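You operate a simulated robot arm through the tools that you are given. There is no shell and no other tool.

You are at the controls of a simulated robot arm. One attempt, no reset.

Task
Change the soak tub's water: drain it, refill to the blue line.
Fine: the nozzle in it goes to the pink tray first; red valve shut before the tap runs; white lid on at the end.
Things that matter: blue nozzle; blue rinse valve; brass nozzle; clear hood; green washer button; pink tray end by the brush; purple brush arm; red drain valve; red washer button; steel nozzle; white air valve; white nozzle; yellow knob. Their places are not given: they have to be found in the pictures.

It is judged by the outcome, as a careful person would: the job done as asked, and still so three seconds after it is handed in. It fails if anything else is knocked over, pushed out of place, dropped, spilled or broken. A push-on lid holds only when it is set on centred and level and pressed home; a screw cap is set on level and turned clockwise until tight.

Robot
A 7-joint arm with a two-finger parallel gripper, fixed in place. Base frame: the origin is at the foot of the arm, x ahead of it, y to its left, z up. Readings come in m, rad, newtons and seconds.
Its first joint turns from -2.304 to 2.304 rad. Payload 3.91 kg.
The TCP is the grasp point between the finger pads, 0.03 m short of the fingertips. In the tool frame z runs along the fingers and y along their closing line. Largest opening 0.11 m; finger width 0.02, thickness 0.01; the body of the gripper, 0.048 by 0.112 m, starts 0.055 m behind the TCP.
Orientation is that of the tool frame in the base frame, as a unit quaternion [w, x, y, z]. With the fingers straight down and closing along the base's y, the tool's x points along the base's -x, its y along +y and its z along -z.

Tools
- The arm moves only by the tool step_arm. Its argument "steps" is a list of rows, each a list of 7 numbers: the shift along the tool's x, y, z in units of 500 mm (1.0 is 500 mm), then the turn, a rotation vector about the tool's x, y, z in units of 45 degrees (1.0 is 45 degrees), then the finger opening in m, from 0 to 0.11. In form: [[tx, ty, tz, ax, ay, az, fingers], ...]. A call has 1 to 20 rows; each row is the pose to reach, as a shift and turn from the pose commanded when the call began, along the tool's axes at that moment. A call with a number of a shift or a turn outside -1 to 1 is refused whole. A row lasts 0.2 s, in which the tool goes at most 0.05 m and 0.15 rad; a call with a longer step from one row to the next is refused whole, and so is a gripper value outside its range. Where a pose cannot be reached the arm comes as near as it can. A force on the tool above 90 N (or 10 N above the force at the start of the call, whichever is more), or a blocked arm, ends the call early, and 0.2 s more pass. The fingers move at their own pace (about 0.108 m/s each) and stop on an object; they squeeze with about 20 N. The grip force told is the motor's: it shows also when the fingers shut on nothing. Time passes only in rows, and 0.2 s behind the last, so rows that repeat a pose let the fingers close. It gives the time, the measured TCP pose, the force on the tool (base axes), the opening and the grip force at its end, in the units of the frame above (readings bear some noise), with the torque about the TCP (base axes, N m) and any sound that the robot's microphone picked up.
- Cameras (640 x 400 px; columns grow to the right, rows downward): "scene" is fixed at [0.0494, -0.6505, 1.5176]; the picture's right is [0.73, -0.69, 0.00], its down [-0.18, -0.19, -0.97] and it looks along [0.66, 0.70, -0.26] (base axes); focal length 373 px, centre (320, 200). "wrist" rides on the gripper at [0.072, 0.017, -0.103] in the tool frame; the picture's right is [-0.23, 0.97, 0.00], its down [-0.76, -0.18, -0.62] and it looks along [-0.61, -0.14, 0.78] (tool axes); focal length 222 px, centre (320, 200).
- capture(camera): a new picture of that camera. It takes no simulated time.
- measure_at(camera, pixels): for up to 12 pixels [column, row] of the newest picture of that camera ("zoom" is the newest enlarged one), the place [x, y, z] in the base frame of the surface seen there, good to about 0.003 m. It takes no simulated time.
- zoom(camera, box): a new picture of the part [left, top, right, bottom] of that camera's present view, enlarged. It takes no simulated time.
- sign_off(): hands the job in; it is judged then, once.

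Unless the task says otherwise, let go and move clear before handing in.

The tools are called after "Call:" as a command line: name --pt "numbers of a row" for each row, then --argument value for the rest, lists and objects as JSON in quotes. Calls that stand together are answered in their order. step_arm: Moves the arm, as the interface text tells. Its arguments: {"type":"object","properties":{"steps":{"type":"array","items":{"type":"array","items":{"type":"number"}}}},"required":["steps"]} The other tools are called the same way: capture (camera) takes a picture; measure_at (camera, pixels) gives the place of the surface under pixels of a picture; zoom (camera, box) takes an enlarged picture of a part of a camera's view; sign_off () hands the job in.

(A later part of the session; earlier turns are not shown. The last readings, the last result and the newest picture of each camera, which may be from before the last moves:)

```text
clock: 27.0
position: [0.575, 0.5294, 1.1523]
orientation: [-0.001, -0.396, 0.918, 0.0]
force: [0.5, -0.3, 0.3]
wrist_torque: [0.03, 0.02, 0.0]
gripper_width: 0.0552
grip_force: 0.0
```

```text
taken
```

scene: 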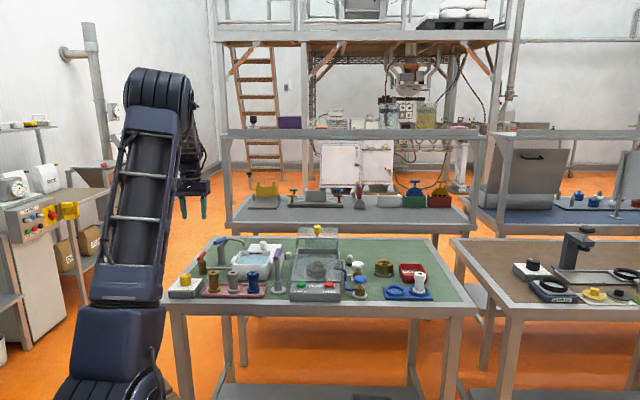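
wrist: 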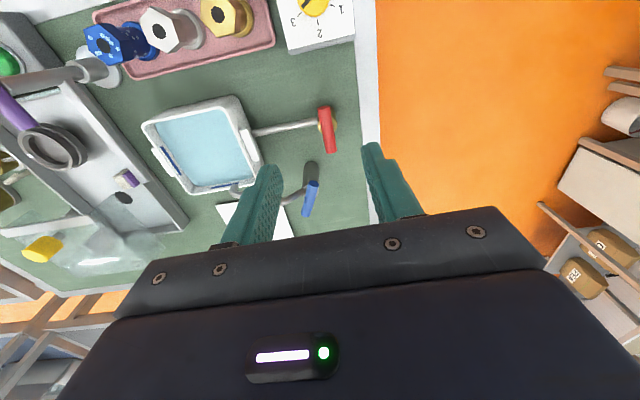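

The red valve is at (327,130) and the blue tap lever at (311,200) in the wrist view. I'll zoom in on both and measure.

Call:
zoom --camera "wrist" --box '[290, 90, 370, 160]'

Call:
measure_at --camera "zoom" --pixels '[[265, 150], [290, 200], [315, 300], [335, 340], [240, 230], [230, 260], [325, 350], [252, 140], [300, 250], [270, 235], [150, 260], [50, 280]]'

Call:
zoom --camera "wrist" --box '[270, 145, 350, 225]'

Call:
zoom --camera "scene" --box '[190, 230, 250, 280]'

```text
5.71 times, centred on (330, 125) of wrist
```

zoom: 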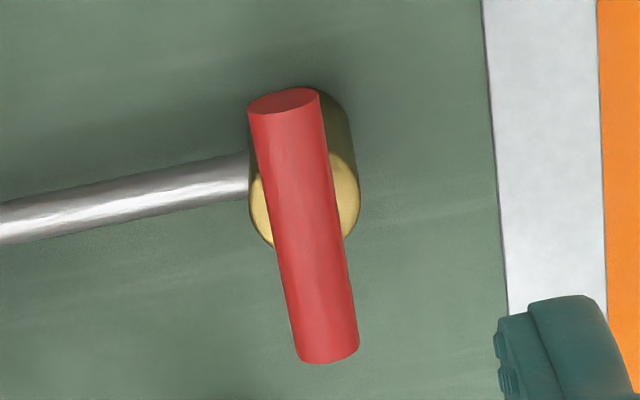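

```text
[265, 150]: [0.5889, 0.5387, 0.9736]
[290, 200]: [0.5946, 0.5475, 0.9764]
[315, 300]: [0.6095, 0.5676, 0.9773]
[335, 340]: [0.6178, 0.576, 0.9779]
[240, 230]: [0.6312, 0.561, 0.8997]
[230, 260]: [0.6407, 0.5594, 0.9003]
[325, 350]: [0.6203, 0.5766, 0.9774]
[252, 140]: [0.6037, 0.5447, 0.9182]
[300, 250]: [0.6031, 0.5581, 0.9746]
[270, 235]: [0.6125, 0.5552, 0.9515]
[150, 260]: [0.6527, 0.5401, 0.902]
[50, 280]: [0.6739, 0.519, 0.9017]
```

```text
5.00 times, centred on (310, 185) of wrist
```

zoom: 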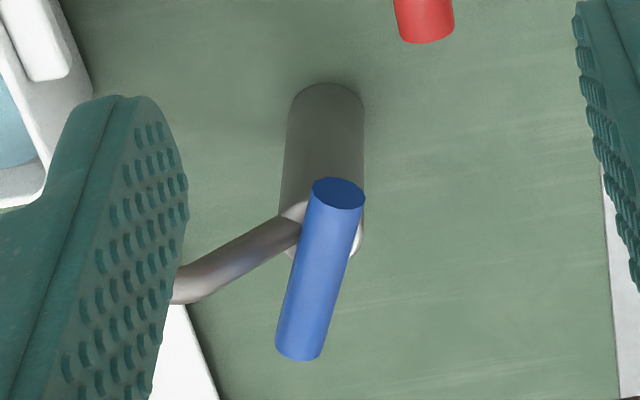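

```text
8.00 times, centred on (220, 255) of scene
```

zoom: 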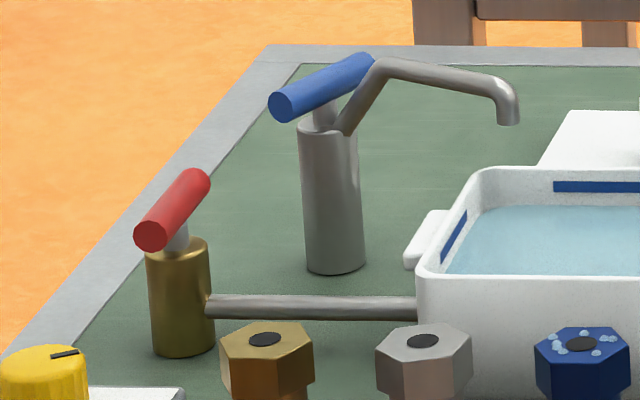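

The red lever is a T-handle about 6 cm long lying across the pipe, centred on the brass body at about (0.601,0.5565) with its top at z≈0.977. My fingers are already aligned across it. I'll hover over its centre.

Call:
step_arm --pt "-0.025 0 0.06 0 0 0 0.055" --pt "-0.05 -0.001 0.12 0 0 0 0.055" --pt "-0.075 -0.001 0.18 0 0 0 0.055" --pt "-0.075 -0.001 0.24 0 0 0 0.055" --pt "-0.075 -0.001 0.265 0 0 0 0.055" --pt "-0.075 -0.001 0.265 0 0 0 0.055"

Call:
capture --camera "wrist"

Call:
zoom --camera "scene" --box '[170, 210, 250, 280]'

```text
clock: 28.4
position: [0.6007, 0.5576, 1.0195]
orientation: [0.0, -0.395, 0.919, 0.0]
force: [0.0, 0.5, 0.2]
wrist_torque: [-0.01, -0.03, 0.02]
gripper_width: 0.0552
grip_force: 0.1
```

```text
taken
```

wrist: 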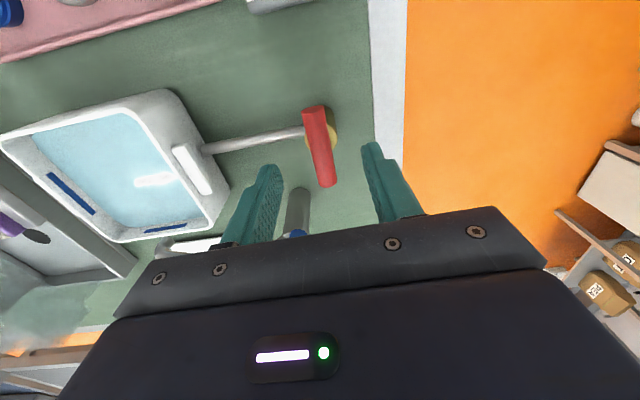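

```text
5.71 times, centred on (210, 245) of scene
```

zoom: 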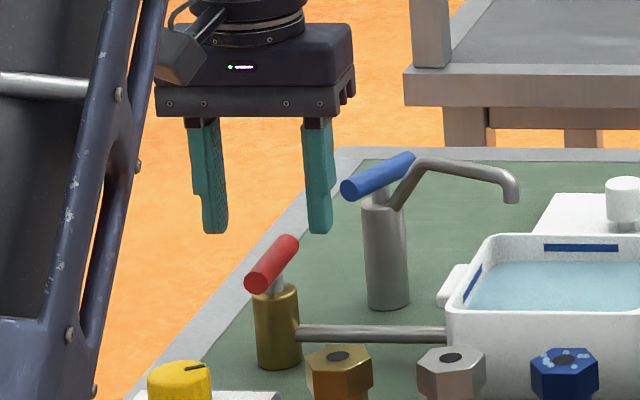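

The lever is at (320,147), centred between the fingers. I'll measure its ends to confirm its centre and height before descending.

Call:
measure_at --camera "wrist" --pixels '[[311, 114], [316, 130], [321, 147], [325, 165], [328, 181], [337, 140], [307, 140], [315, 108], [334, 134], [320, 185]]'

Call:
zoom --camera "wrist" --box '[290, 90, 370, 200]'

```text
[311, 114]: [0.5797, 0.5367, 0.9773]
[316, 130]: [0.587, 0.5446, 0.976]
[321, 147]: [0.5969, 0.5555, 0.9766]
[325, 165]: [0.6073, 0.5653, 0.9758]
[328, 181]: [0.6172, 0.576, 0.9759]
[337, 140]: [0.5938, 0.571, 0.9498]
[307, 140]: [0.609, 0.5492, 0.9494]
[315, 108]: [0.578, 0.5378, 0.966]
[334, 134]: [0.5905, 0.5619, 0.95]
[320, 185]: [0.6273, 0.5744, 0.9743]
```

```text
3.64 times, centred on (330, 145) of wrist
```

zoom: 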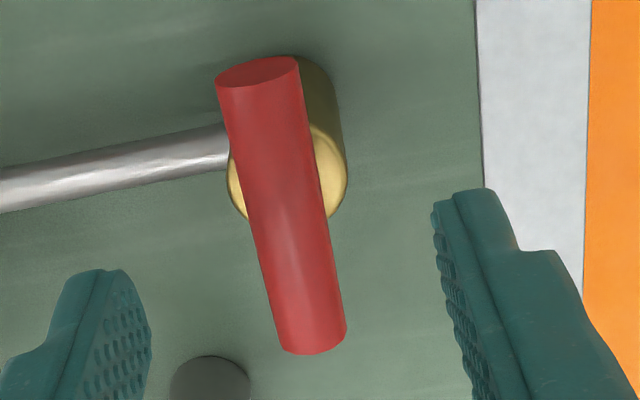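

The lever centre is confirmed at about (0.600,0.558), with the handle top at 0.976 and body top at 0.950. I'll descend so the fingertips stop just above the brass body, then close on the handle.

Call:
step_arm --pt "0 0 0.02 0 0 0 0.055" --pt "0 0 0.04 0 0 0 0.055" --pt "0 0 0.056 0 0 0 0.055" --pt "0 0 0.066 0 0 0 0.055" --pt "0 0 0.066 0 0 0 0.045" --pt "0 0 0.066 0 0 0 0.035" --pt "0 0 0.066 0 0 0 0.025" --pt "0 0 0.066 0 0 0 0.015" --pt "0 0 0.066 0 0 0 0.005" --pt "0 0 0.066 0 0 0 0.005"

Call:
capture --camera "wrist"

Call:
zoom --camera "scene" --box '[170, 210, 250, 280]'

```text
clock: 30.6
position: [0.6003, 0.559, 0.9873]
orientation: [0.0, -0.396, 0.918, 0.0]
force: [-11.1, 8.8, -2.2]
wrist_torque: [0.24, 0.17, -0.04]
gripper_width: 0.0157
grip_force: 44.7
```

```text
taken
```

wrist: 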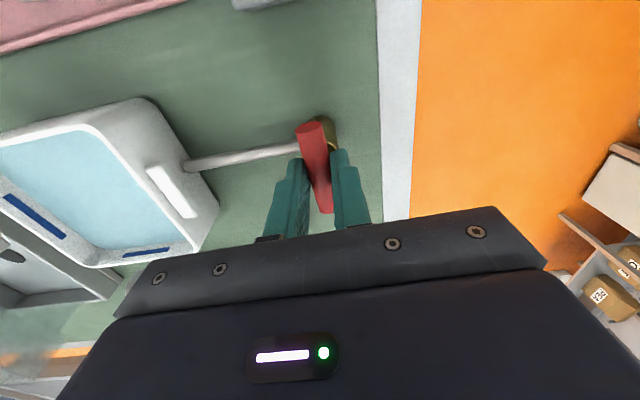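

```text
5.71 times, centred on (210, 245) of scene
```

zoom: 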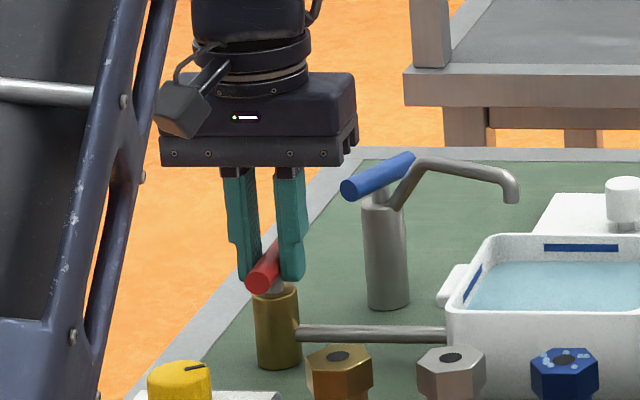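

The handle is gripped at 0.0157 m, but a side force of about 14 N along -u shows I'm a bit off centre. I'll shift 1 mm toward the force to relax it.

Call:
step_arm --pt "0 0.002 0 0 0 0 0.005" --pt "0 0.002 0 0 0 0 0.005"

```text
clock: 31.2
position: [0.6006, 0.558, 0.9878]
orientation: [0.0, -0.396, 0.918, 0.001]
force: [-11.6, 5.6, 5.3]
wrist_torque: [-0.68, 0.98, -0.08]
gripper_width: 0.0156
grip_force: 45.1
```

The side force barely changed and the torque shifted. I'll hold still for a moment and re-read before moving more.

Call:
step_arm --pt "0 0 0 0 0 0 0.005" --pt "0 0 0 0 0 0 0.005"

Call:
zoom --camera "wrist" --box '[250, 100, 390, 240]'

```text
clock: 31.8
position: [0.6003, 0.5574, 0.9875]
orientation: [0.001, -0.396, 0.918, 0.0]
force: [-13.9, 4.9, 6.3]
wrist_torque: [-0.28, 0.63, 0.0]
gripper_width: 0.0156
grip_force: 44.5
```

```text
2.86 times, centred on (320, 170) of wrist
```

zoom: 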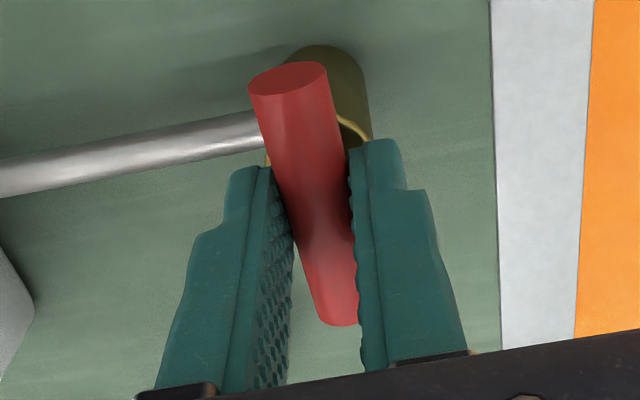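

The fingers hold the handle squarely. I'll try a 12° counter-clockwise turn (opening direction) and watch the vertical torque.

Call:
step_arm --pt "0 0 0 0 0 -0.09 0.005" --pt "0 0 0 0 0 -0.18 0.005" --pt "0 0 0 0 0 -0.27 0.005" --pt "0 0 0 0 0 -0.27 0.005"

Call:
zoom --camera "wrist" --box '[250, 100, 390, 240]'

Call:
zoom --camera "scene" --box '[170, 210, 250, 280]'

```text
clock: 32.8
position: [0.6008, 0.558, 0.9866]
orientation: [0.0, -0.49, 0.871, 0.0]
force: [-11.2, -0.8, 18.6]
wrist_torque: [0.09, 0.17, -0.02]
gripper_width: 0.0155
grip_force: 45.0
```

```text
2.86 times, centred on (320, 170) of wrist
```

zoom: 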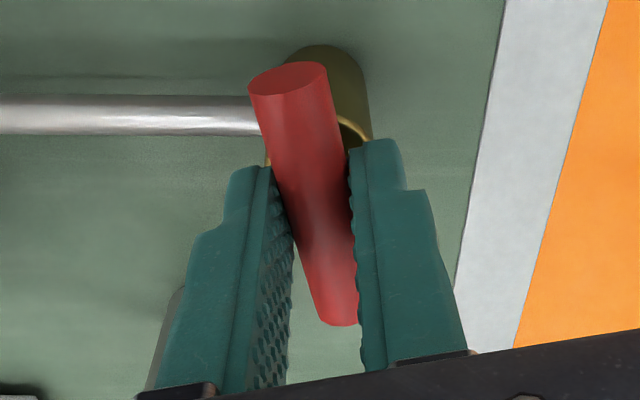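

```text
5.71 times, centred on (210, 245) of scene
```

zoom: 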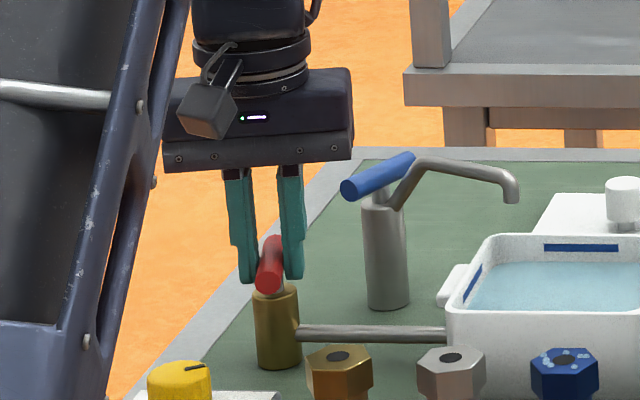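

The handle turns freely with the tool with almost no torque, so counter-clockwise works. I'll continue the turn toward 90°.

Call:
step_arm --pt "0 0 0 0 0 -0.12 0.005" --pt "0 0 0 0 0 -0.24 0.005" --pt "0 0 0 0 0 -0.36 0.005" --pt "0 0 0 0 0 -0.48 0.005" --pt "0 0 0 0 0 -0.6 0.005" --pt "0 0 0 0 0 -0.72 0.005" --pt "0 0 0 0 0 -0.72 0.005"

Call:
zoom --camera "scene" --box '[170, 210, 290, 290]'

```text
clock: 34.4
position: [0.6009, 0.5578, 0.9871]
orientation: [0.0, 0.714, -0.7, 0.0]
force: [-1.2, 24.1, 6.6]
wrist_torque: [0.55, 0.04, 0.0]
gripper_width: 0.0156
grip_force: 45.2
```

```text
5.00 times, centred on (230, 250) of scene
```

zoom: 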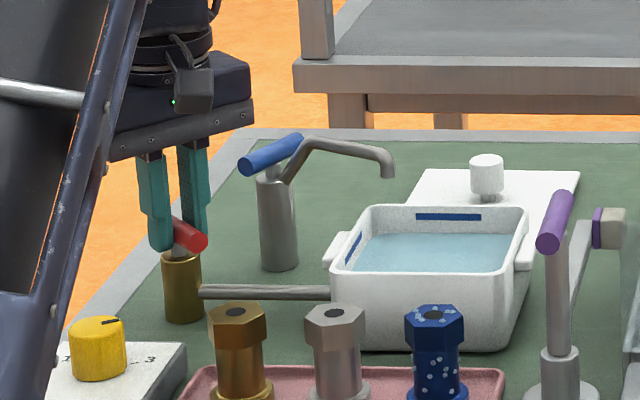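

The handle is at about 45°. There's a 24 N sideways load along +y, so I'll shift 1 mm that way while finishing the turn.

Call:
step_arm --pt "-0.002 0 0 0 0 -0.12 0.005" --pt "-0.002 0 0 0 0 -0.24 0.005" --pt "-0.002 0 0 0 0 -0.36 0.005" --pt "-0.002 0 0 0 0 -0.48 0.005" --pt "-0.002 0 0 0 0 -0.6 0.005" --pt "-0.002 0 0 0 0 -0.72 0.005" --pt "-0.002 0 0 0 0 -0.72 0.005"

Call:
zoom --camera "scene" --box '[170, 210, 290, 290]'

Call:
capture --camera "wrist"

```text
clock: 36.0
position: [0.6002, 0.5581, 0.9873]
orientation: [0.0, 0.882, -0.472, 0.001]
force: [-1.3, 1.8, 8.6]
wrist_torque: [-0.11, -0.05, 0.01]
gripper_width: 0.0158
grip_force: 44.9
```

```text
5.00 times, centred on (230, 250) of scene
```

zoom: 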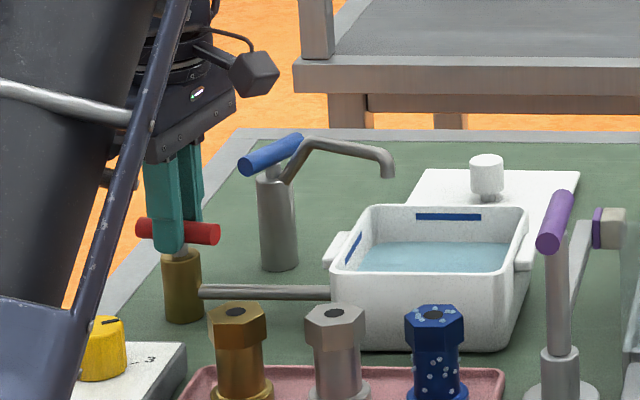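

```text
taken
```

wrist: 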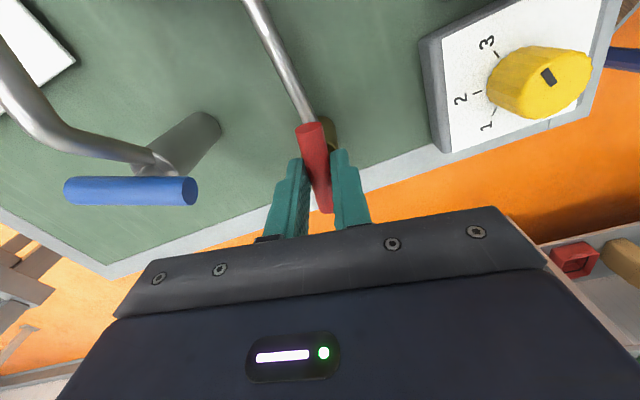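

The handle is nearly in line with the pipe and the water level in the tub (430,255) is falling. I'll hold here and let it drain.

Call:
step_arm --pt "0 0 0 0 0 -0.05 0.005" --pt "0 0 0 0 0 -0.1 0.005" --pt "0 0 0 0 0 -0.1 0.005" --pt "0 0 0 0 0 -0.1 0.005" --pt "0 0 0 0 0 -0.1 0.005" --pt "0 0 0 0 0 -0.1 0.005" --pt "0 0 0 0 0 -0.1 0.005" --pt "0 0 0 0 0 -0.1 0.005" --pt "0 0 0 0 0 -0.1 0.005" --pt "0 0 0 0 0 -0.1 0.005" --pt "0 0 0 0 0 -0.1 0.005" --pt "0 0 0 0 0 -0.1 0.005" --pt "0 0 0 0 0 -0.1 0.005" --pt "0 0 0 0 0 -0.1 0.005" --pt "0 0 0 0 0 -0.1 0.005"

Call:
zoom --camera "scene" --box '[190, 230, 310, 310]'

```text
clock: 39.2
position: [0.6024, 0.5583, 0.9873]
orientation: [0.0, 0.899, -0.439, 0.0]
force: [2.3, -11.4, 7.7]
wrist_torque: [-0.32, -0.12, -0.03]
gripper_width: 0.0157
grip_force: 45.0
```

```text
5.00 times, centred on (250, 270) of scene
```

zoom: 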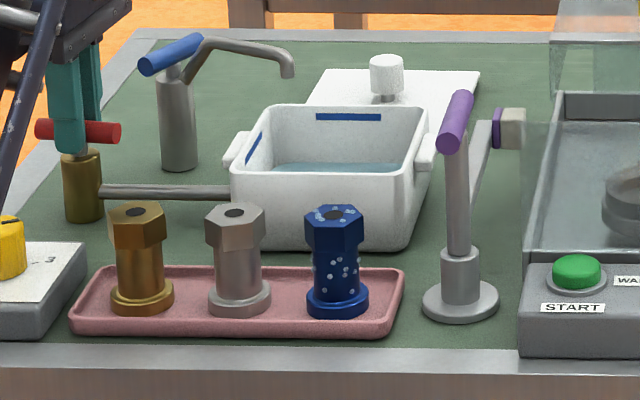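

The water is more than half gone (now just visible at (340,167)). I'll keep waiting.

Call:
step_arm --pt "0 0 0 0 0 0 0.005" --pt "0 0 0 0 0 0 0.005" --pt "0 0 0 0 0 0 0.005" --pt "0 0 0 0 0 0 0.005" --pt "0 0 0 0 0 0 0.005" --pt "0 0 0 0 0 0 0.005" --pt "0 0 0 0 0 0 0.005" --pt "0 0 0 0 0 0 0.005" --pt "0 0 0 0 0 0 0.005" --pt "0 0 0 0 0 0 0.005" --pt "0 0 0 0 0 0 0.005" --pt "0 0 0 0 0 0 0.005" --pt "0 0 0 0 0 0 0.005" --pt "0 0 0 0 0 0 0.005" --pt "0 0 0 0 0 0 0.005" --pt "0 0 0 0 0 0 0.005" --pt "0 0 0 0 0 0 0.005" --pt "0 0 0 0 0 0 0.005" --pt "0 0 0 0 0 0 0.005" --pt "0 0 0 0 0 0 0.005"

Call:
zoom --camera "scene" --box '[230, 240, 290, 280]'

Call:
measure_at --camera "zoom" --pixels '[[300, 180], [350, 180], [400, 180], [300, 200], [350, 140], [400, 200]]'

```text
clock: 43.4
position: [0.6005, 0.5574, 0.987]
orientation: [0.0, 0.899, -0.439, 0.0]
force: [2.0, -13.2, 4.6]
wrist_torque: [-0.23, -0.01, 0.0]
gripper_width: 0.0157
grip_force: 45.4
```

```text
10.00 times, centred on (260, 260) of scene
```

zoom: 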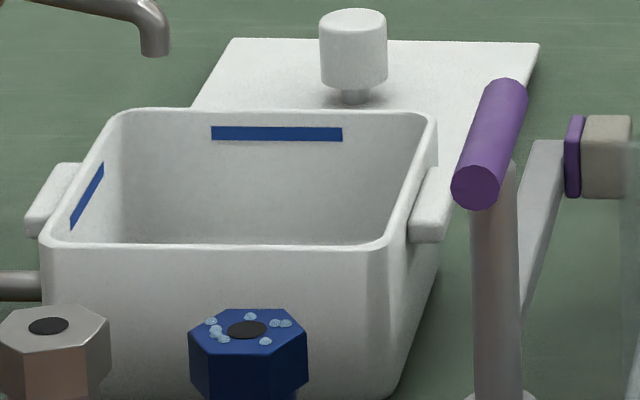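

```text
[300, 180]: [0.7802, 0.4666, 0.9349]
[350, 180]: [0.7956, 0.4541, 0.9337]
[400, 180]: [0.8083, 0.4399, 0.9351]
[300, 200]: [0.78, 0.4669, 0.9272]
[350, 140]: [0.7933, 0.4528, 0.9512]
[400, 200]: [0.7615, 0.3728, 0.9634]
```

Water is no longer visible above the front rim, but the floor isn't in view. I'll wait another 8 s to be sure it empties.

Call:
step_arm --pt "0 0 0 0 0 0 0.005" --pt "0 0 0 0 0 0 0.005" --pt "0 0 0 0 0 0 0.005" --pt "0 0 0 0 0 0 0.005" --pt "0 0 0 0 0 0 0.005" --pt "0 0 0 0 0 0 0.005" --pt "0 0 0 0 0 0 0.005" --pt "0 0 0 0 0 0 0.005" --pt "0 0 0 0 0 0 0.005" --pt "0 0 0 0 0 0 0.005" --pt "0 0 0 0 0 0 0.005" --pt "0 0 0 0 0 0 0.005" --pt "0 0 0 0 0 0 0.005" --pt "0 0 0 0 0 0 0.005" --pt "0 0 0 0 0 0 0.005" --pt "0 0 0 0 0 0 0.005" --pt "0 0 0 0 0 0 0.005" --pt "0 0 0 0 0 0 0.005" --pt "0 0 0 0 0 0 0.005" --pt "0 0 0 0 0 0 0.005"

Call:
step_arm --pt "0 0 0 0 0 0 0.005" --pt "0 0 0 0 0 0 0.005" --pt "0 0 0 0 0 0 0.005" --pt "0 0 0 0 0 0 0.005" --pt "0 0 0 0 0 0 0.005" --pt "0 0 0 0 0 0 0.005" --pt "0 0 0 0 0 0 0.005" --pt "0 0 0 0 0 0 0.005" --pt "0 0 0 0 0 0 0.005" --pt "0 0 0 0 0 0 0.005" --pt "0 0 0 0 0 0 0.005" --pt "0 0 0 0 0 0 0.005" --pt "0 0 0 0 0 0 0.005" --pt "0 0 0 0 0 0 0.005" --pt "0 0 0 0 0 0 0.005" --pt "0 0 0 0 0 0 0.005" --pt "0 0 0 0 0 0 0.005" --pt "0 0 0 0 0 0 0.005" --pt "0 0 0 0 0 0 0.005" --pt "0 0 0 0 0 0 0.005"

```text
clock: 47.6
position: [0.6007, 0.5581, 0.9872]
orientation: [0.0, 0.899, -0.439, 0.0]
force: [-0.8, -11.5, 4.0]
wrist_torque: [-0.22, -0.03, 0.01]
gripper_width: 0.0158
grip_force: 44.9
```

```text
clock: 51.8
position: [0.6018, 0.5586, 0.9868]
orientation: [0.0, 0.899, -0.438, 0.0]
force: [-2.1, -9.1, 1.7]
wrist_torque: [-0.14, 0.06, 0.02]
gripper_width: 0.0159
grip_force: 44.9
```

About 16 s have passed since opening, so it should be empty. I'll turn the handle back clockwise by the same 81° to shut it.

Call:
step_arm --pt "0 0 0 0 0 0.13 0.005" --pt "0 0 0 0 0 0.26 0.005" --pt "0 0 0 0 0 0.39 0.005" --pt "0 0 0 0 0 0.52 0.005" --pt "0 0 0 0 0 0.65 0.005" --pt "0 0 0 0 0 0.78 0.005" --pt "0 0 0 0 0 0.9 0.005"

Call:
step_arm --pt "0.001 0 0 0 0 0.13 0.005" --pt "0.002 0 0 0 0 0.26 0.005" --pt "0.002 0 0 0 0 0.39 0.005" --pt "0.002 0 0 0 0 0.52 0.005" --pt "0.002 0 0 0 0 0.65 0.005" --pt "0.002 0 0 0 0 0.78 0.005" --pt "0.002 0 0 0 0 0.87 0.005" --pt "0.002 0 0 0 0 0.87 0.005"

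Call:
zoom --camera "scene" --box '[170, 210, 290, 290]'

Call:
capture --camera "wrist"

```text
clock: 53.4
position: [0.6016, 0.5586, 0.9867]
orientation: [0.0, -0.69, 0.723, -0.001]
force: [-6.7, -15.7, -1.2]
wrist_torque: [-0.43, 0.13, -0.03]
gripper_width: 0.0158
grip_force: 45.2
```

```text
clock: 55.2
position: [0.6019, 0.5574, 0.987]
orientation: [-0.001, -0.409, 0.912, 0.001]
force: [-2.5, -8.0, 6.5]
wrist_torque: [-0.93, 0.72, 0.02]
gripper_width: 0.0158
grip_force: 44.9
```

```text
5.00 times, centred on (230, 250) of scene
```

zoom: 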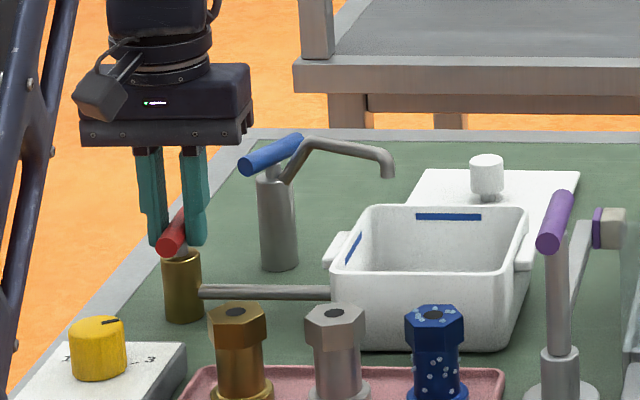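

```text
taken
```

wrist: 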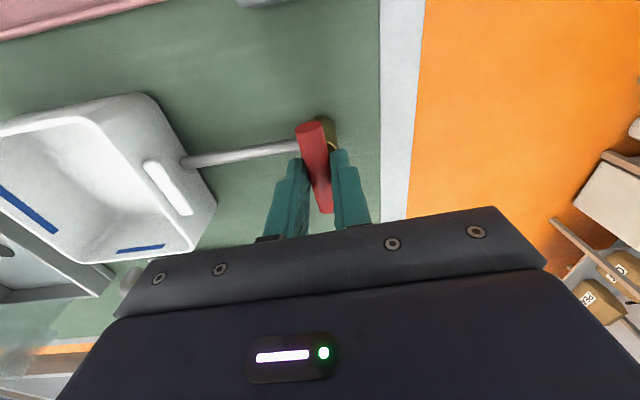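

The tub floor at (100,190) looks empty and white. The handle is still about 1.6° short of where it started, so I'll turn it the rest of the way plus a little and watch for the stop.

Call:
step_arm --pt "0 0 0 0 0 0.02 0.005" --pt "0 0 0 0 0 0.04 0.005" --pt "0 0 0 0 0 0.04 0.005"

Call:
step_arm --pt "0 0 0 0 0 0.03 0.005" --pt "0 0 0 0 0 0.06 0.005" --pt "0 0 0 0 0 0.06 0.005"

Call:
zoom --camera "wrist" --box '[250, 100, 390, 240]'

```text
clock: 56.0
position: [0.6004, 0.5587, 0.9875]
orientation: [0.0, -0.395, 0.919, 0.001]
force: [3.3, 2.0, 4.8]
wrist_torque: [0.31, -0.29, -0.03]
gripper_width: 0.0157
grip_force: 44.9
```

```text
clock: 56.8
position: [0.6007, 0.5592, 0.9873]
orientation: [0.001, -0.374, 0.928, 0.001]
force: [-1.0, 8.0, 13.6]
wrist_torque: [0.1, 0.08, 0.78]
gripper_width: 0.0157
grip_force: 45.0
```

```text
2.86 times, centred on (320, 170) of wrist
```

zoom: 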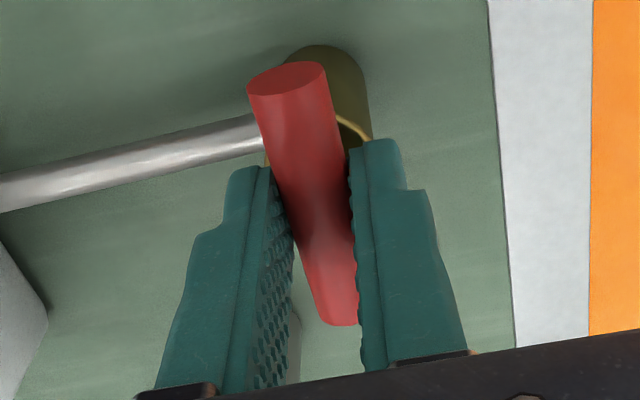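

The vertical torque jumped to 0.78 N·m, so the valve is against its closed stop. I'll open the fingers and rise to check the tub.

Call:
step_arm --pt "0 0 0 0 0 0 0.02" --pt "0 0 0 0 0 0 0.035" --pt "0 0 0 0 0 0 0.05" --pt "0 0 0 0 0 0 0.06" --pt "0 0 0 0 0 0 0.06" --pt "0 0 -0.04 0 0 0 0.06" --pt "0 0 -0.1 0 0 0 0.06" --pt "0 0 -0.18 0 0 0 0.06" --pt "0 0 -0.26 0 0 0 0.06" --pt "0 0 -0.3 0 0 0 0.06" --pt "0 0 -0.3 0 0 0 0.06"

Call:
capture --camera "wrist"

Call:
zoom --camera "scene" --box '[190, 225, 290, 295]'

```text
clock: 59.2
position: [0.6022, 0.5577, 1.1382]
orientation: [0.0, -0.374, 0.928, 0.0]
force: [-1.0, 0.0, -0.3]
wrist_torque: [0.02, 0.0, -0.03]
gripper_width: 0.06
grip_force: 0.1
```

```text
taken
```

wrist: 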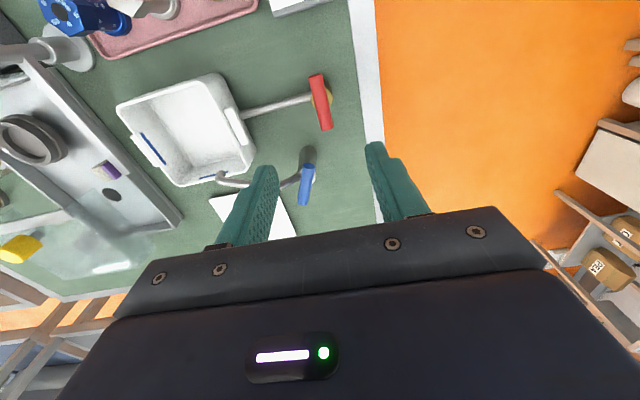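

```text
5.71 times, centred on (240, 260) of scene
```

zoom: 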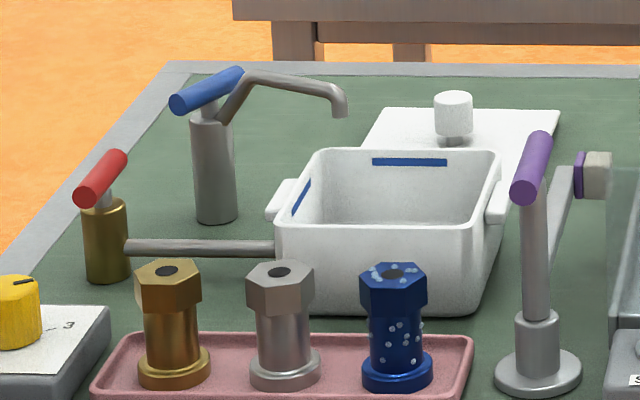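

The red lever is back across the pipe and the tub looks empty. I'll zoom in on the inside of the tub and the tap lever.

Call:
zoom --camera "wrist" --box '[110, 65, 260, 195]'

Call:
measure_at --camera "wrist" --pixels '[[308, 165], [307, 175], [306, 185], [304, 195], [303, 203], [313, 166], [310, 148], [280, 184], [230, 182], [220, 177], [190, 130], [215, 150]]'

Call:
zoom --camera "wrist" --box '[260, 135, 340, 215]'

Call:
measure_at --camera "zoom" --pixels '[[395, 140], [385, 180], [375, 220], [365, 270], [350, 320], [340, 340], [390, 100], [410, 170], [340, 200], [280, 240], [200, 260], [420, 200]]'

```text
3.08 times, centred on (185, 130) of wrist
```

zoom: 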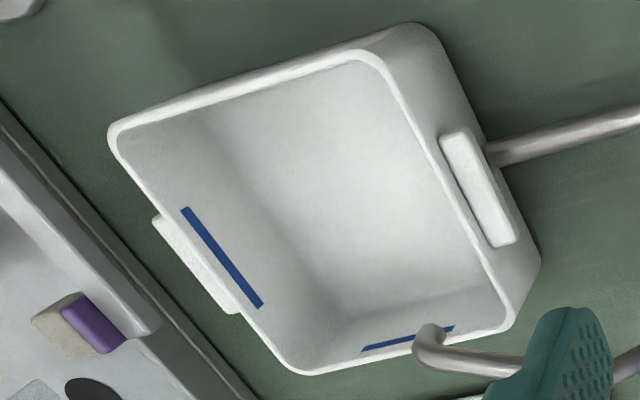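

```text
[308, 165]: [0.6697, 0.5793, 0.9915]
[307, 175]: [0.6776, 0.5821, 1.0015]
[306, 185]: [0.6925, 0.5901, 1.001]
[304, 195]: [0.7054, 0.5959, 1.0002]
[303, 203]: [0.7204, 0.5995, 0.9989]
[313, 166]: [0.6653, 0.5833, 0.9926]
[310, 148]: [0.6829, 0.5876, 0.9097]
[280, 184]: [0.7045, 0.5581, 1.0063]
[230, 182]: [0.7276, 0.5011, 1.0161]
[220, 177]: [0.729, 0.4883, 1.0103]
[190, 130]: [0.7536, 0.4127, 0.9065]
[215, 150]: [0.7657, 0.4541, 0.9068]
```

```text
5.00 times, centred on (300, 175) of wrist
```

zoom: 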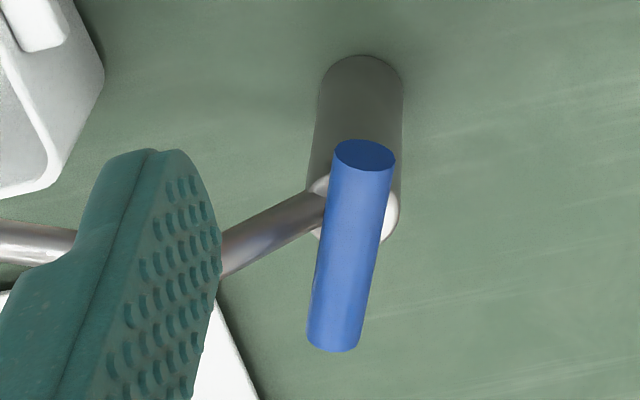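

```text
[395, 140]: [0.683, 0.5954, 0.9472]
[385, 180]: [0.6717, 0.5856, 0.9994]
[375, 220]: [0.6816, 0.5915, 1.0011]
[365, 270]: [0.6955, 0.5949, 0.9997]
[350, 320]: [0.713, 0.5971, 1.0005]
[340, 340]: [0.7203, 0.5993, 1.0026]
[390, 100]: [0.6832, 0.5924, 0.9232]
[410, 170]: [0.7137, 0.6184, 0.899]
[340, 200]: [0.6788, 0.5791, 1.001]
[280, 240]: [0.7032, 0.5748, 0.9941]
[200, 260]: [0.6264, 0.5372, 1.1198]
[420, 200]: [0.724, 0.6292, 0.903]
```

The tub is empty, with its floor at z≈0.9065. The blue tap lever lies across its spout at about 20°, centred at about (0.696,0.590) with its top at z≈1.002, and the spout leaves the column on the -y side. I'll hover over the lever's far end, turned to grip across it clear of the spout.

Call:
step_arm --pt "-0.038 -0.017 0.005 0 0 0.088 0.06" --pt "-0.076 -0.035 0.01 0 0 0.177 0.06" --pt "-0.114 -0.052 0.02 0 0 0.265 0.055" --pt "-0.151 -0.07 0.03 0 0 0.354 0.05" --pt "-0.189 -0.087 0.035 0 0 0.443 0.045" --pt "-0.227 -0.1046 0.04 0 0 0.531 0.045" --pt "-0.227 -0.1046 0.04 0 0 0.531 0.045"

Call:
capture --camera "wrist"

Call:
zoom --camera "scene" --box '[180, 190, 300, 290]'

```text
clock: 60.8
position: [0.7193, 0.6002, 1.1185]
orientation: [0.0, -0.172, 0.985, 0.0]
force: [1.0, -0.1, -0.7]
wrist_torque: [-0.02, 0.01, 0.01]
gripper_width: 0.0452
grip_force: 0.1
```

```text
taken
```

wrist: 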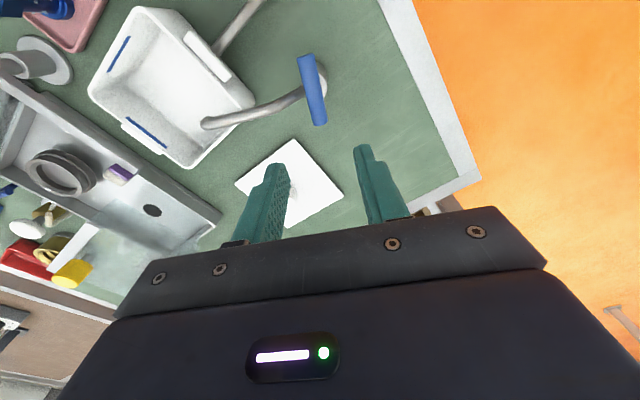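

```text
4.00 times, centred on (240, 240) of scene
```

zoom: 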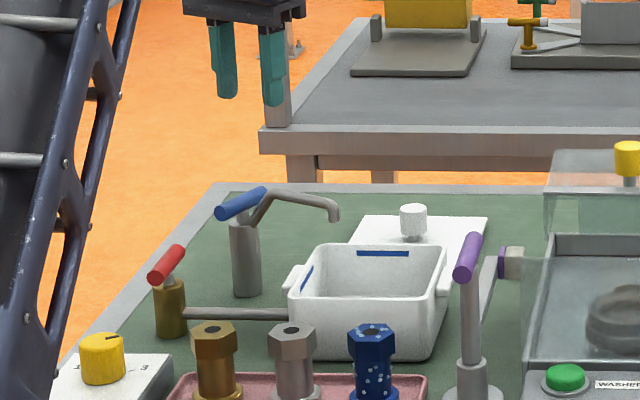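

The wrist camera now sees both the tap and the whole tub interior, which is good for monitoring. I'll zoom in on the lever at (312,90) and measure it.

Call:
zoom --camera "wrist" --box '[260, 40, 360, 140]'

Call:
measure_at --camera "zoom" --pixels '[[255, 80], [275, 120], [290, 180], [305, 240], [320, 320], [300, 330], [230, 190], [190, 220], [300, 60], [320, 130], [325, 200], [150, 240]]'

```text
4.00 times, centred on (310, 90) of wrist
```

zoom: 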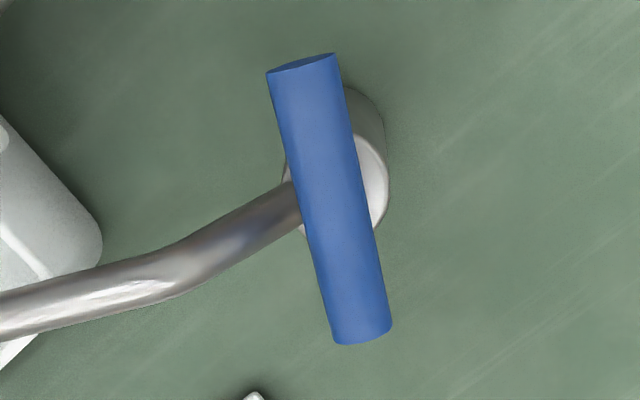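

```text
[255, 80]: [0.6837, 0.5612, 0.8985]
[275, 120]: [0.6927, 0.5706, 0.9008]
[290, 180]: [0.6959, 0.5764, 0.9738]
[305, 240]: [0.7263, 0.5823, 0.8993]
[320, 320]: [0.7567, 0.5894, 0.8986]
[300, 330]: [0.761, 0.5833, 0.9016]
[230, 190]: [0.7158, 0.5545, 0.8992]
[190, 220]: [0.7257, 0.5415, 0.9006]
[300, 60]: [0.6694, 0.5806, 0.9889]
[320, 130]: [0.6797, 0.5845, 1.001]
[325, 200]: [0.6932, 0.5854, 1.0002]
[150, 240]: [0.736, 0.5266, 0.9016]
```

The zoom frame is wider than I assumed, so I'll measure again along the lever's actual axis, from (305,75) to (362,330).

Call:
measure_at --camera "zoom" --pixels '[[306, 80], [318, 130], [330, 190], [342, 250], [355, 310], [361, 332], [375, 180], [372, 215], [350, 100], [240, 220], [170, 270], [80, 300]]'

```text
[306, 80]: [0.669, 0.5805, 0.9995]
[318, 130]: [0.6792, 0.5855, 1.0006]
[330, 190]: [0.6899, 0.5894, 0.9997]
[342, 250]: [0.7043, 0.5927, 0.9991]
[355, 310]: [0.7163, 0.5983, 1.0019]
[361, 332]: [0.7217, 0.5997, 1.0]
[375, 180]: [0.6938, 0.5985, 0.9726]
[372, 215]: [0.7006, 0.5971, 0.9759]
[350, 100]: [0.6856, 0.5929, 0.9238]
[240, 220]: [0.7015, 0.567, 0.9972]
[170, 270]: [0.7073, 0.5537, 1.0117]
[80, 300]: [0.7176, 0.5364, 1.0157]
```

The lever axis is at exactly 20° with its centre at (0.6945,0.590), top z=1.000 and column top about 0.975. I'll descend around its far half, 23 mm from the pivot, with the fingers open.

Call:
step_arm --pt "0.003 0 0.05 0 0 0 0.045" --pt "0.006 0 0.1 0 0 0 0.045" --pt "0.007 0 0.15 0 0 0 0.045" --pt "0.007 0 0.19 0 0 0 0.045" --pt "0.007 0 0.22 0 0 0 0.045" --pt "0.007 0 0.22 0 0 0 0.045"

Call:
capture --camera "wrist"

Call:
zoom --camera "wrist" --box '[240, 60, 400, 220]'

Call:
zoom --camera "scene" --box '[180, 190, 300, 290]'

```text
clock: 62.2
position: [0.7155, 0.5969, 1.0085]
orientation: [0.001, -0.173, 0.985, 0.0]
force: [0.5, -0.2, -0.9]
wrist_torque: [0.0, 0.02, -0.01]
gripper_width: 0.0451
grip_force: 0.1
```

```text
taken
```

wrist: 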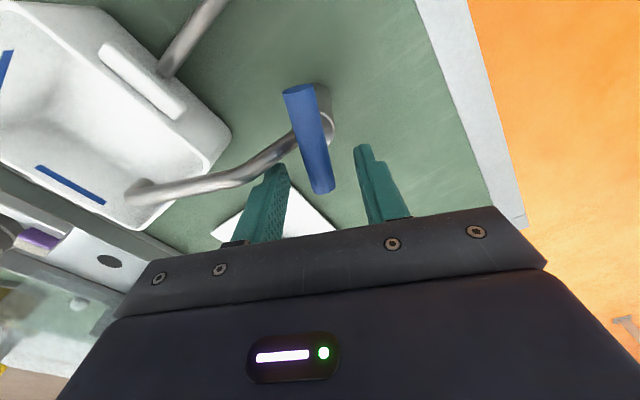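

```text
2.50 times, centred on (320, 140) of wrist
```

zoom: 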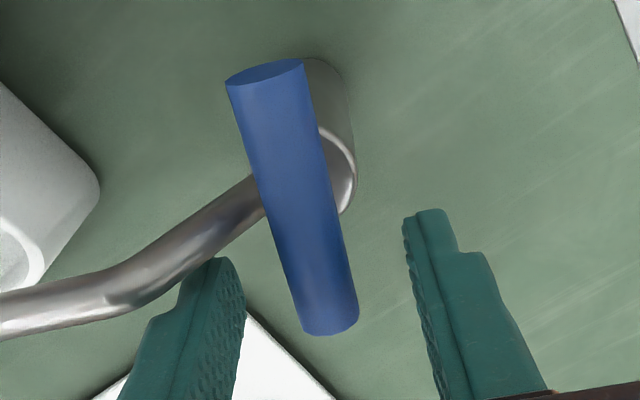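

```text
4.00 times, centred on (240, 240) of scene
```

zoom: 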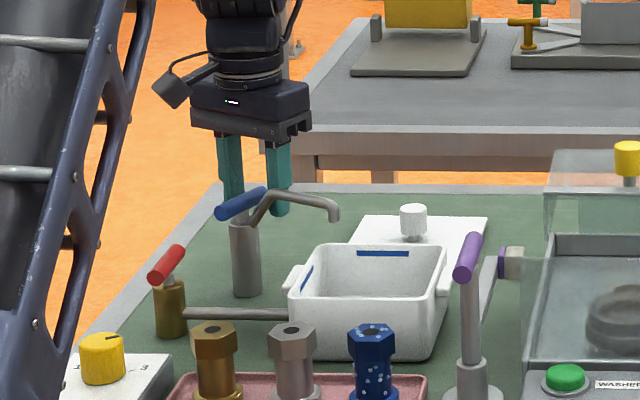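

The fingers straddle the far half of the lever and clear the spout, with no contact force. Closing on the lever now.

Call:
step_arm --pt "0 0 0 0 0 0 0.035" --pt "0 0 0 0 0 0 0.025" --pt "0 0 0 0 0 0 0.015" --pt "0 0 0 0 0 0 0.01" --pt "0 0 0 0 0 0 0.01"

Call:
zoom --camera "wrist" --box '[240, 60, 400, 220]'

Call:
zoom --camera "wrist" --box '[0, 0, 240, 220]'

```text
clock: 63.4
position: [0.716, 0.5972, 1.0079]
orientation: [0.0, -0.173, 0.985, -0.001]
force: [-1.2, 4.9, -0.7]
wrist_torque: [0.17, -0.1, -0.09]
gripper_width: 0.0158
grip_force: 45.4
```

```text
2.50 times, centred on (320, 140) of wrist
```

zoom: 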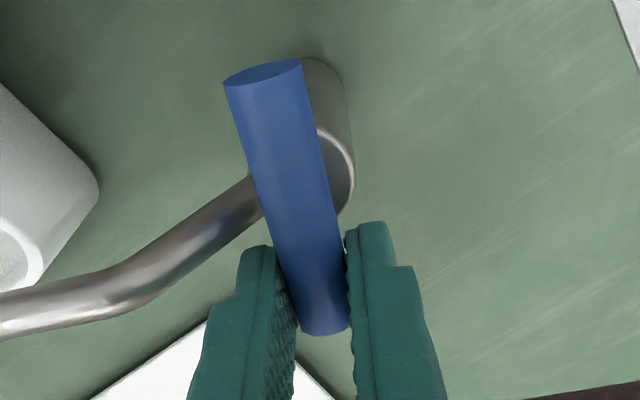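

```text
1.82 times, centred on (120, 110) of wrist
```

zoom: 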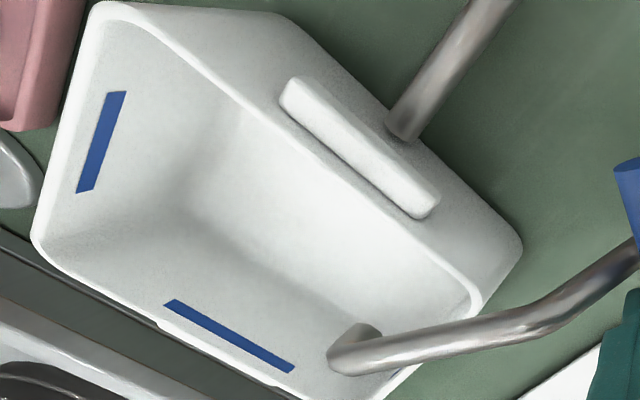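

The lever is gripped with only 5 N of side load, and the tub (left part of the view) is still dry. I'll swing the lever 15° counter-clockwise around its pivot and check for flow.

Call:
step_arm --pt "0.0002 0.0039 0 0 0 -0.111 0.01" --pt "0.0007 0.0078 0 0 0 -0.222 0.01" --pt "0.0015 0.01165 0 0 0 -0.333 0.01"

Call:
capture --camera "wrist"

Call:
zoom --camera "scene" --box '[190, 220, 290, 290]'

```text
clock: 64.2
position: [0.7141, 0.6024, 1.0082]
orientation: [0.0, -0.301, 0.954, 0.0]
force: [-14.8, -13.3, 10.5]
wrist_torque: [-0.01, -0.02, 0.03]
gripper_width: 0.0159
grip_force: 45.2
```

```text
taken
```

wrist: 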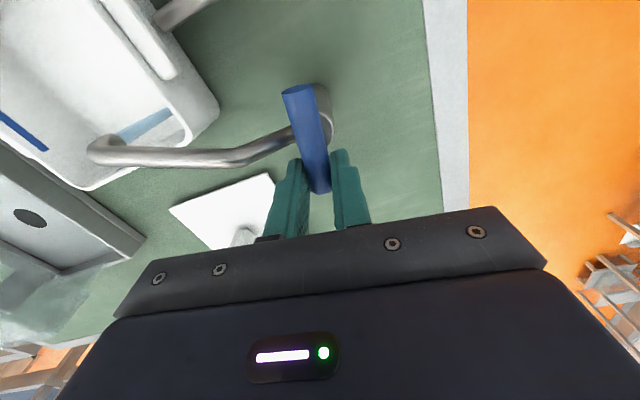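

```text
5.71 times, centred on (240, 255) of scene
```

zoom: 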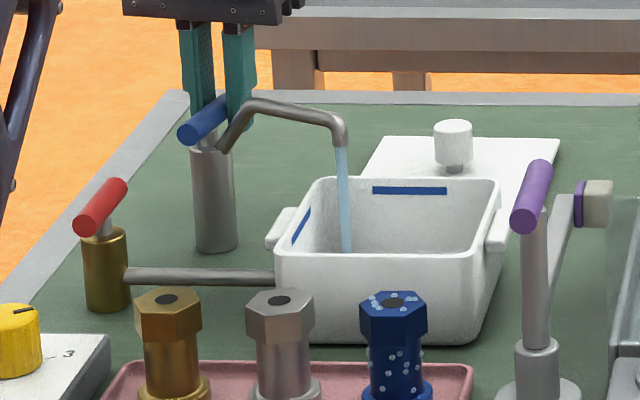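

Water is running from the spout into the tub at (345,200). I'll hold here and watch how fast the level rises.

Call:
step_arm --pt "0 0 0 0 0 0 0.01" --pt "0 0 0 0 0 0 0.01" --pt "0 0 0 0 0 0 0.01" --pt "0 0 0 0 0 0 0.01" --pt "0 0 0 0 0 0 0.01" --pt "0 0 0 0 0 0 0.01" --pt "0 0 0 0 0 0 0.01" --pt "0 0 0 0 0 0 0.01" --pt "0 0 0 0 0 0 0.01"

Call:
capture --camera "wrist"

Call:
zoom --camera "wrist" --box '[0, 0, 240, 200]'

Call:
zoom --camera "scene" --box '[225, 240, 295, 280]'

```text
clock: 66.2
position: [0.7136, 0.6017, 1.0079]
orientation: [0.0, -0.3, 0.954, 0.0]
force: [-18.6, -27.0, 7.1]
wrist_torque: [-0.41, 0.23, 0.21]
gripper_width: 0.0159
grip_force: 45.3
```

```text
taken
```

wrist: 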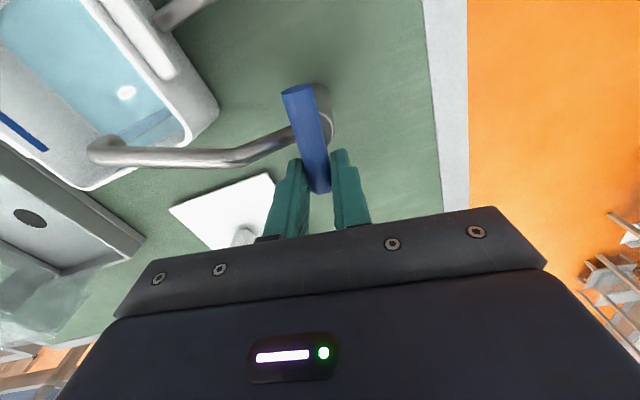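

```text
2.00 times, centred on (120, 100) of wrist
```

zoom: 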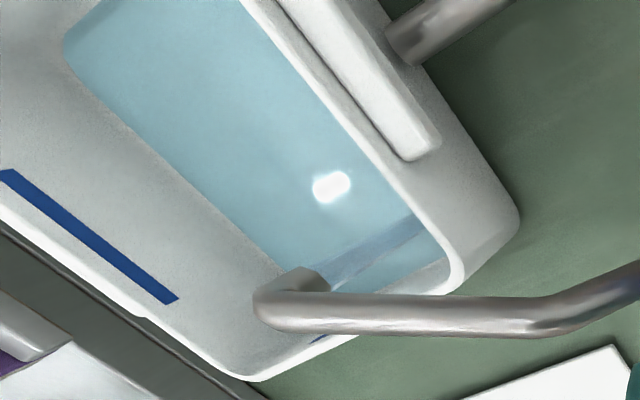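

```text
9.14 times, centred on (260, 260) of scene
```

zoom: 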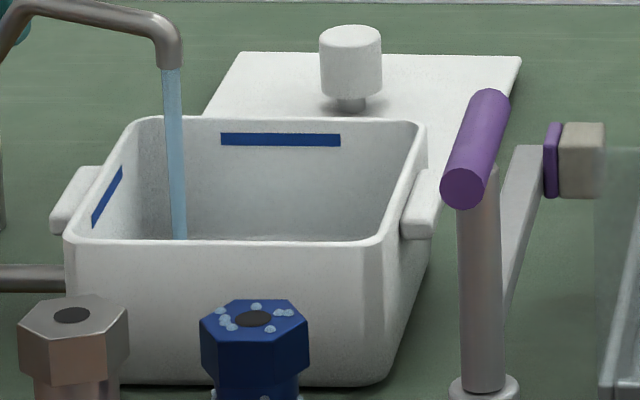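

The level is rising. I'll measure the water surface in the wrist view and the blue line height to estimate the fill rate.

Call:
measure_at --camera "wrist" --pixels '[[60, 40], [80, 60], [100, 80], [130, 110], [20, 132], [40, 148], [10, 122], [30, 135]]'

Call:
measure_at --camera "zoom" --pixels '[[280, 140], [240, 140], [320, 140], [280, 134], [280, 146], [108, 198], [280, 180], [280, 120], [150, 120], [415, 130], [75, 240], [370, 245]]'

```text
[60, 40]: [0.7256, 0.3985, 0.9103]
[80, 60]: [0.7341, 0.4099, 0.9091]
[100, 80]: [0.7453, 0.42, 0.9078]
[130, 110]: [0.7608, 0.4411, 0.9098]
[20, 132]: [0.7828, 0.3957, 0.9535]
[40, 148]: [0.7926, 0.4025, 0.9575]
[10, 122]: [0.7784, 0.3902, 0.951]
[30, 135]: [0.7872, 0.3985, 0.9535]
```

```text
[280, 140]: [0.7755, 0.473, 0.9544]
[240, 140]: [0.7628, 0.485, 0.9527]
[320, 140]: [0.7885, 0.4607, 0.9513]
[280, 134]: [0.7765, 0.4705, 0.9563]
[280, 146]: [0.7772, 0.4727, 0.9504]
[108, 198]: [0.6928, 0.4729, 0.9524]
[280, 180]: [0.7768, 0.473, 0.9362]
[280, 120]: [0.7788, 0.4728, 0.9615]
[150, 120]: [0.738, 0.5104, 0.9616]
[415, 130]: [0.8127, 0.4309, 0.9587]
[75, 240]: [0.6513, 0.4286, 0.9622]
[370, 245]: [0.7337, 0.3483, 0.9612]
```

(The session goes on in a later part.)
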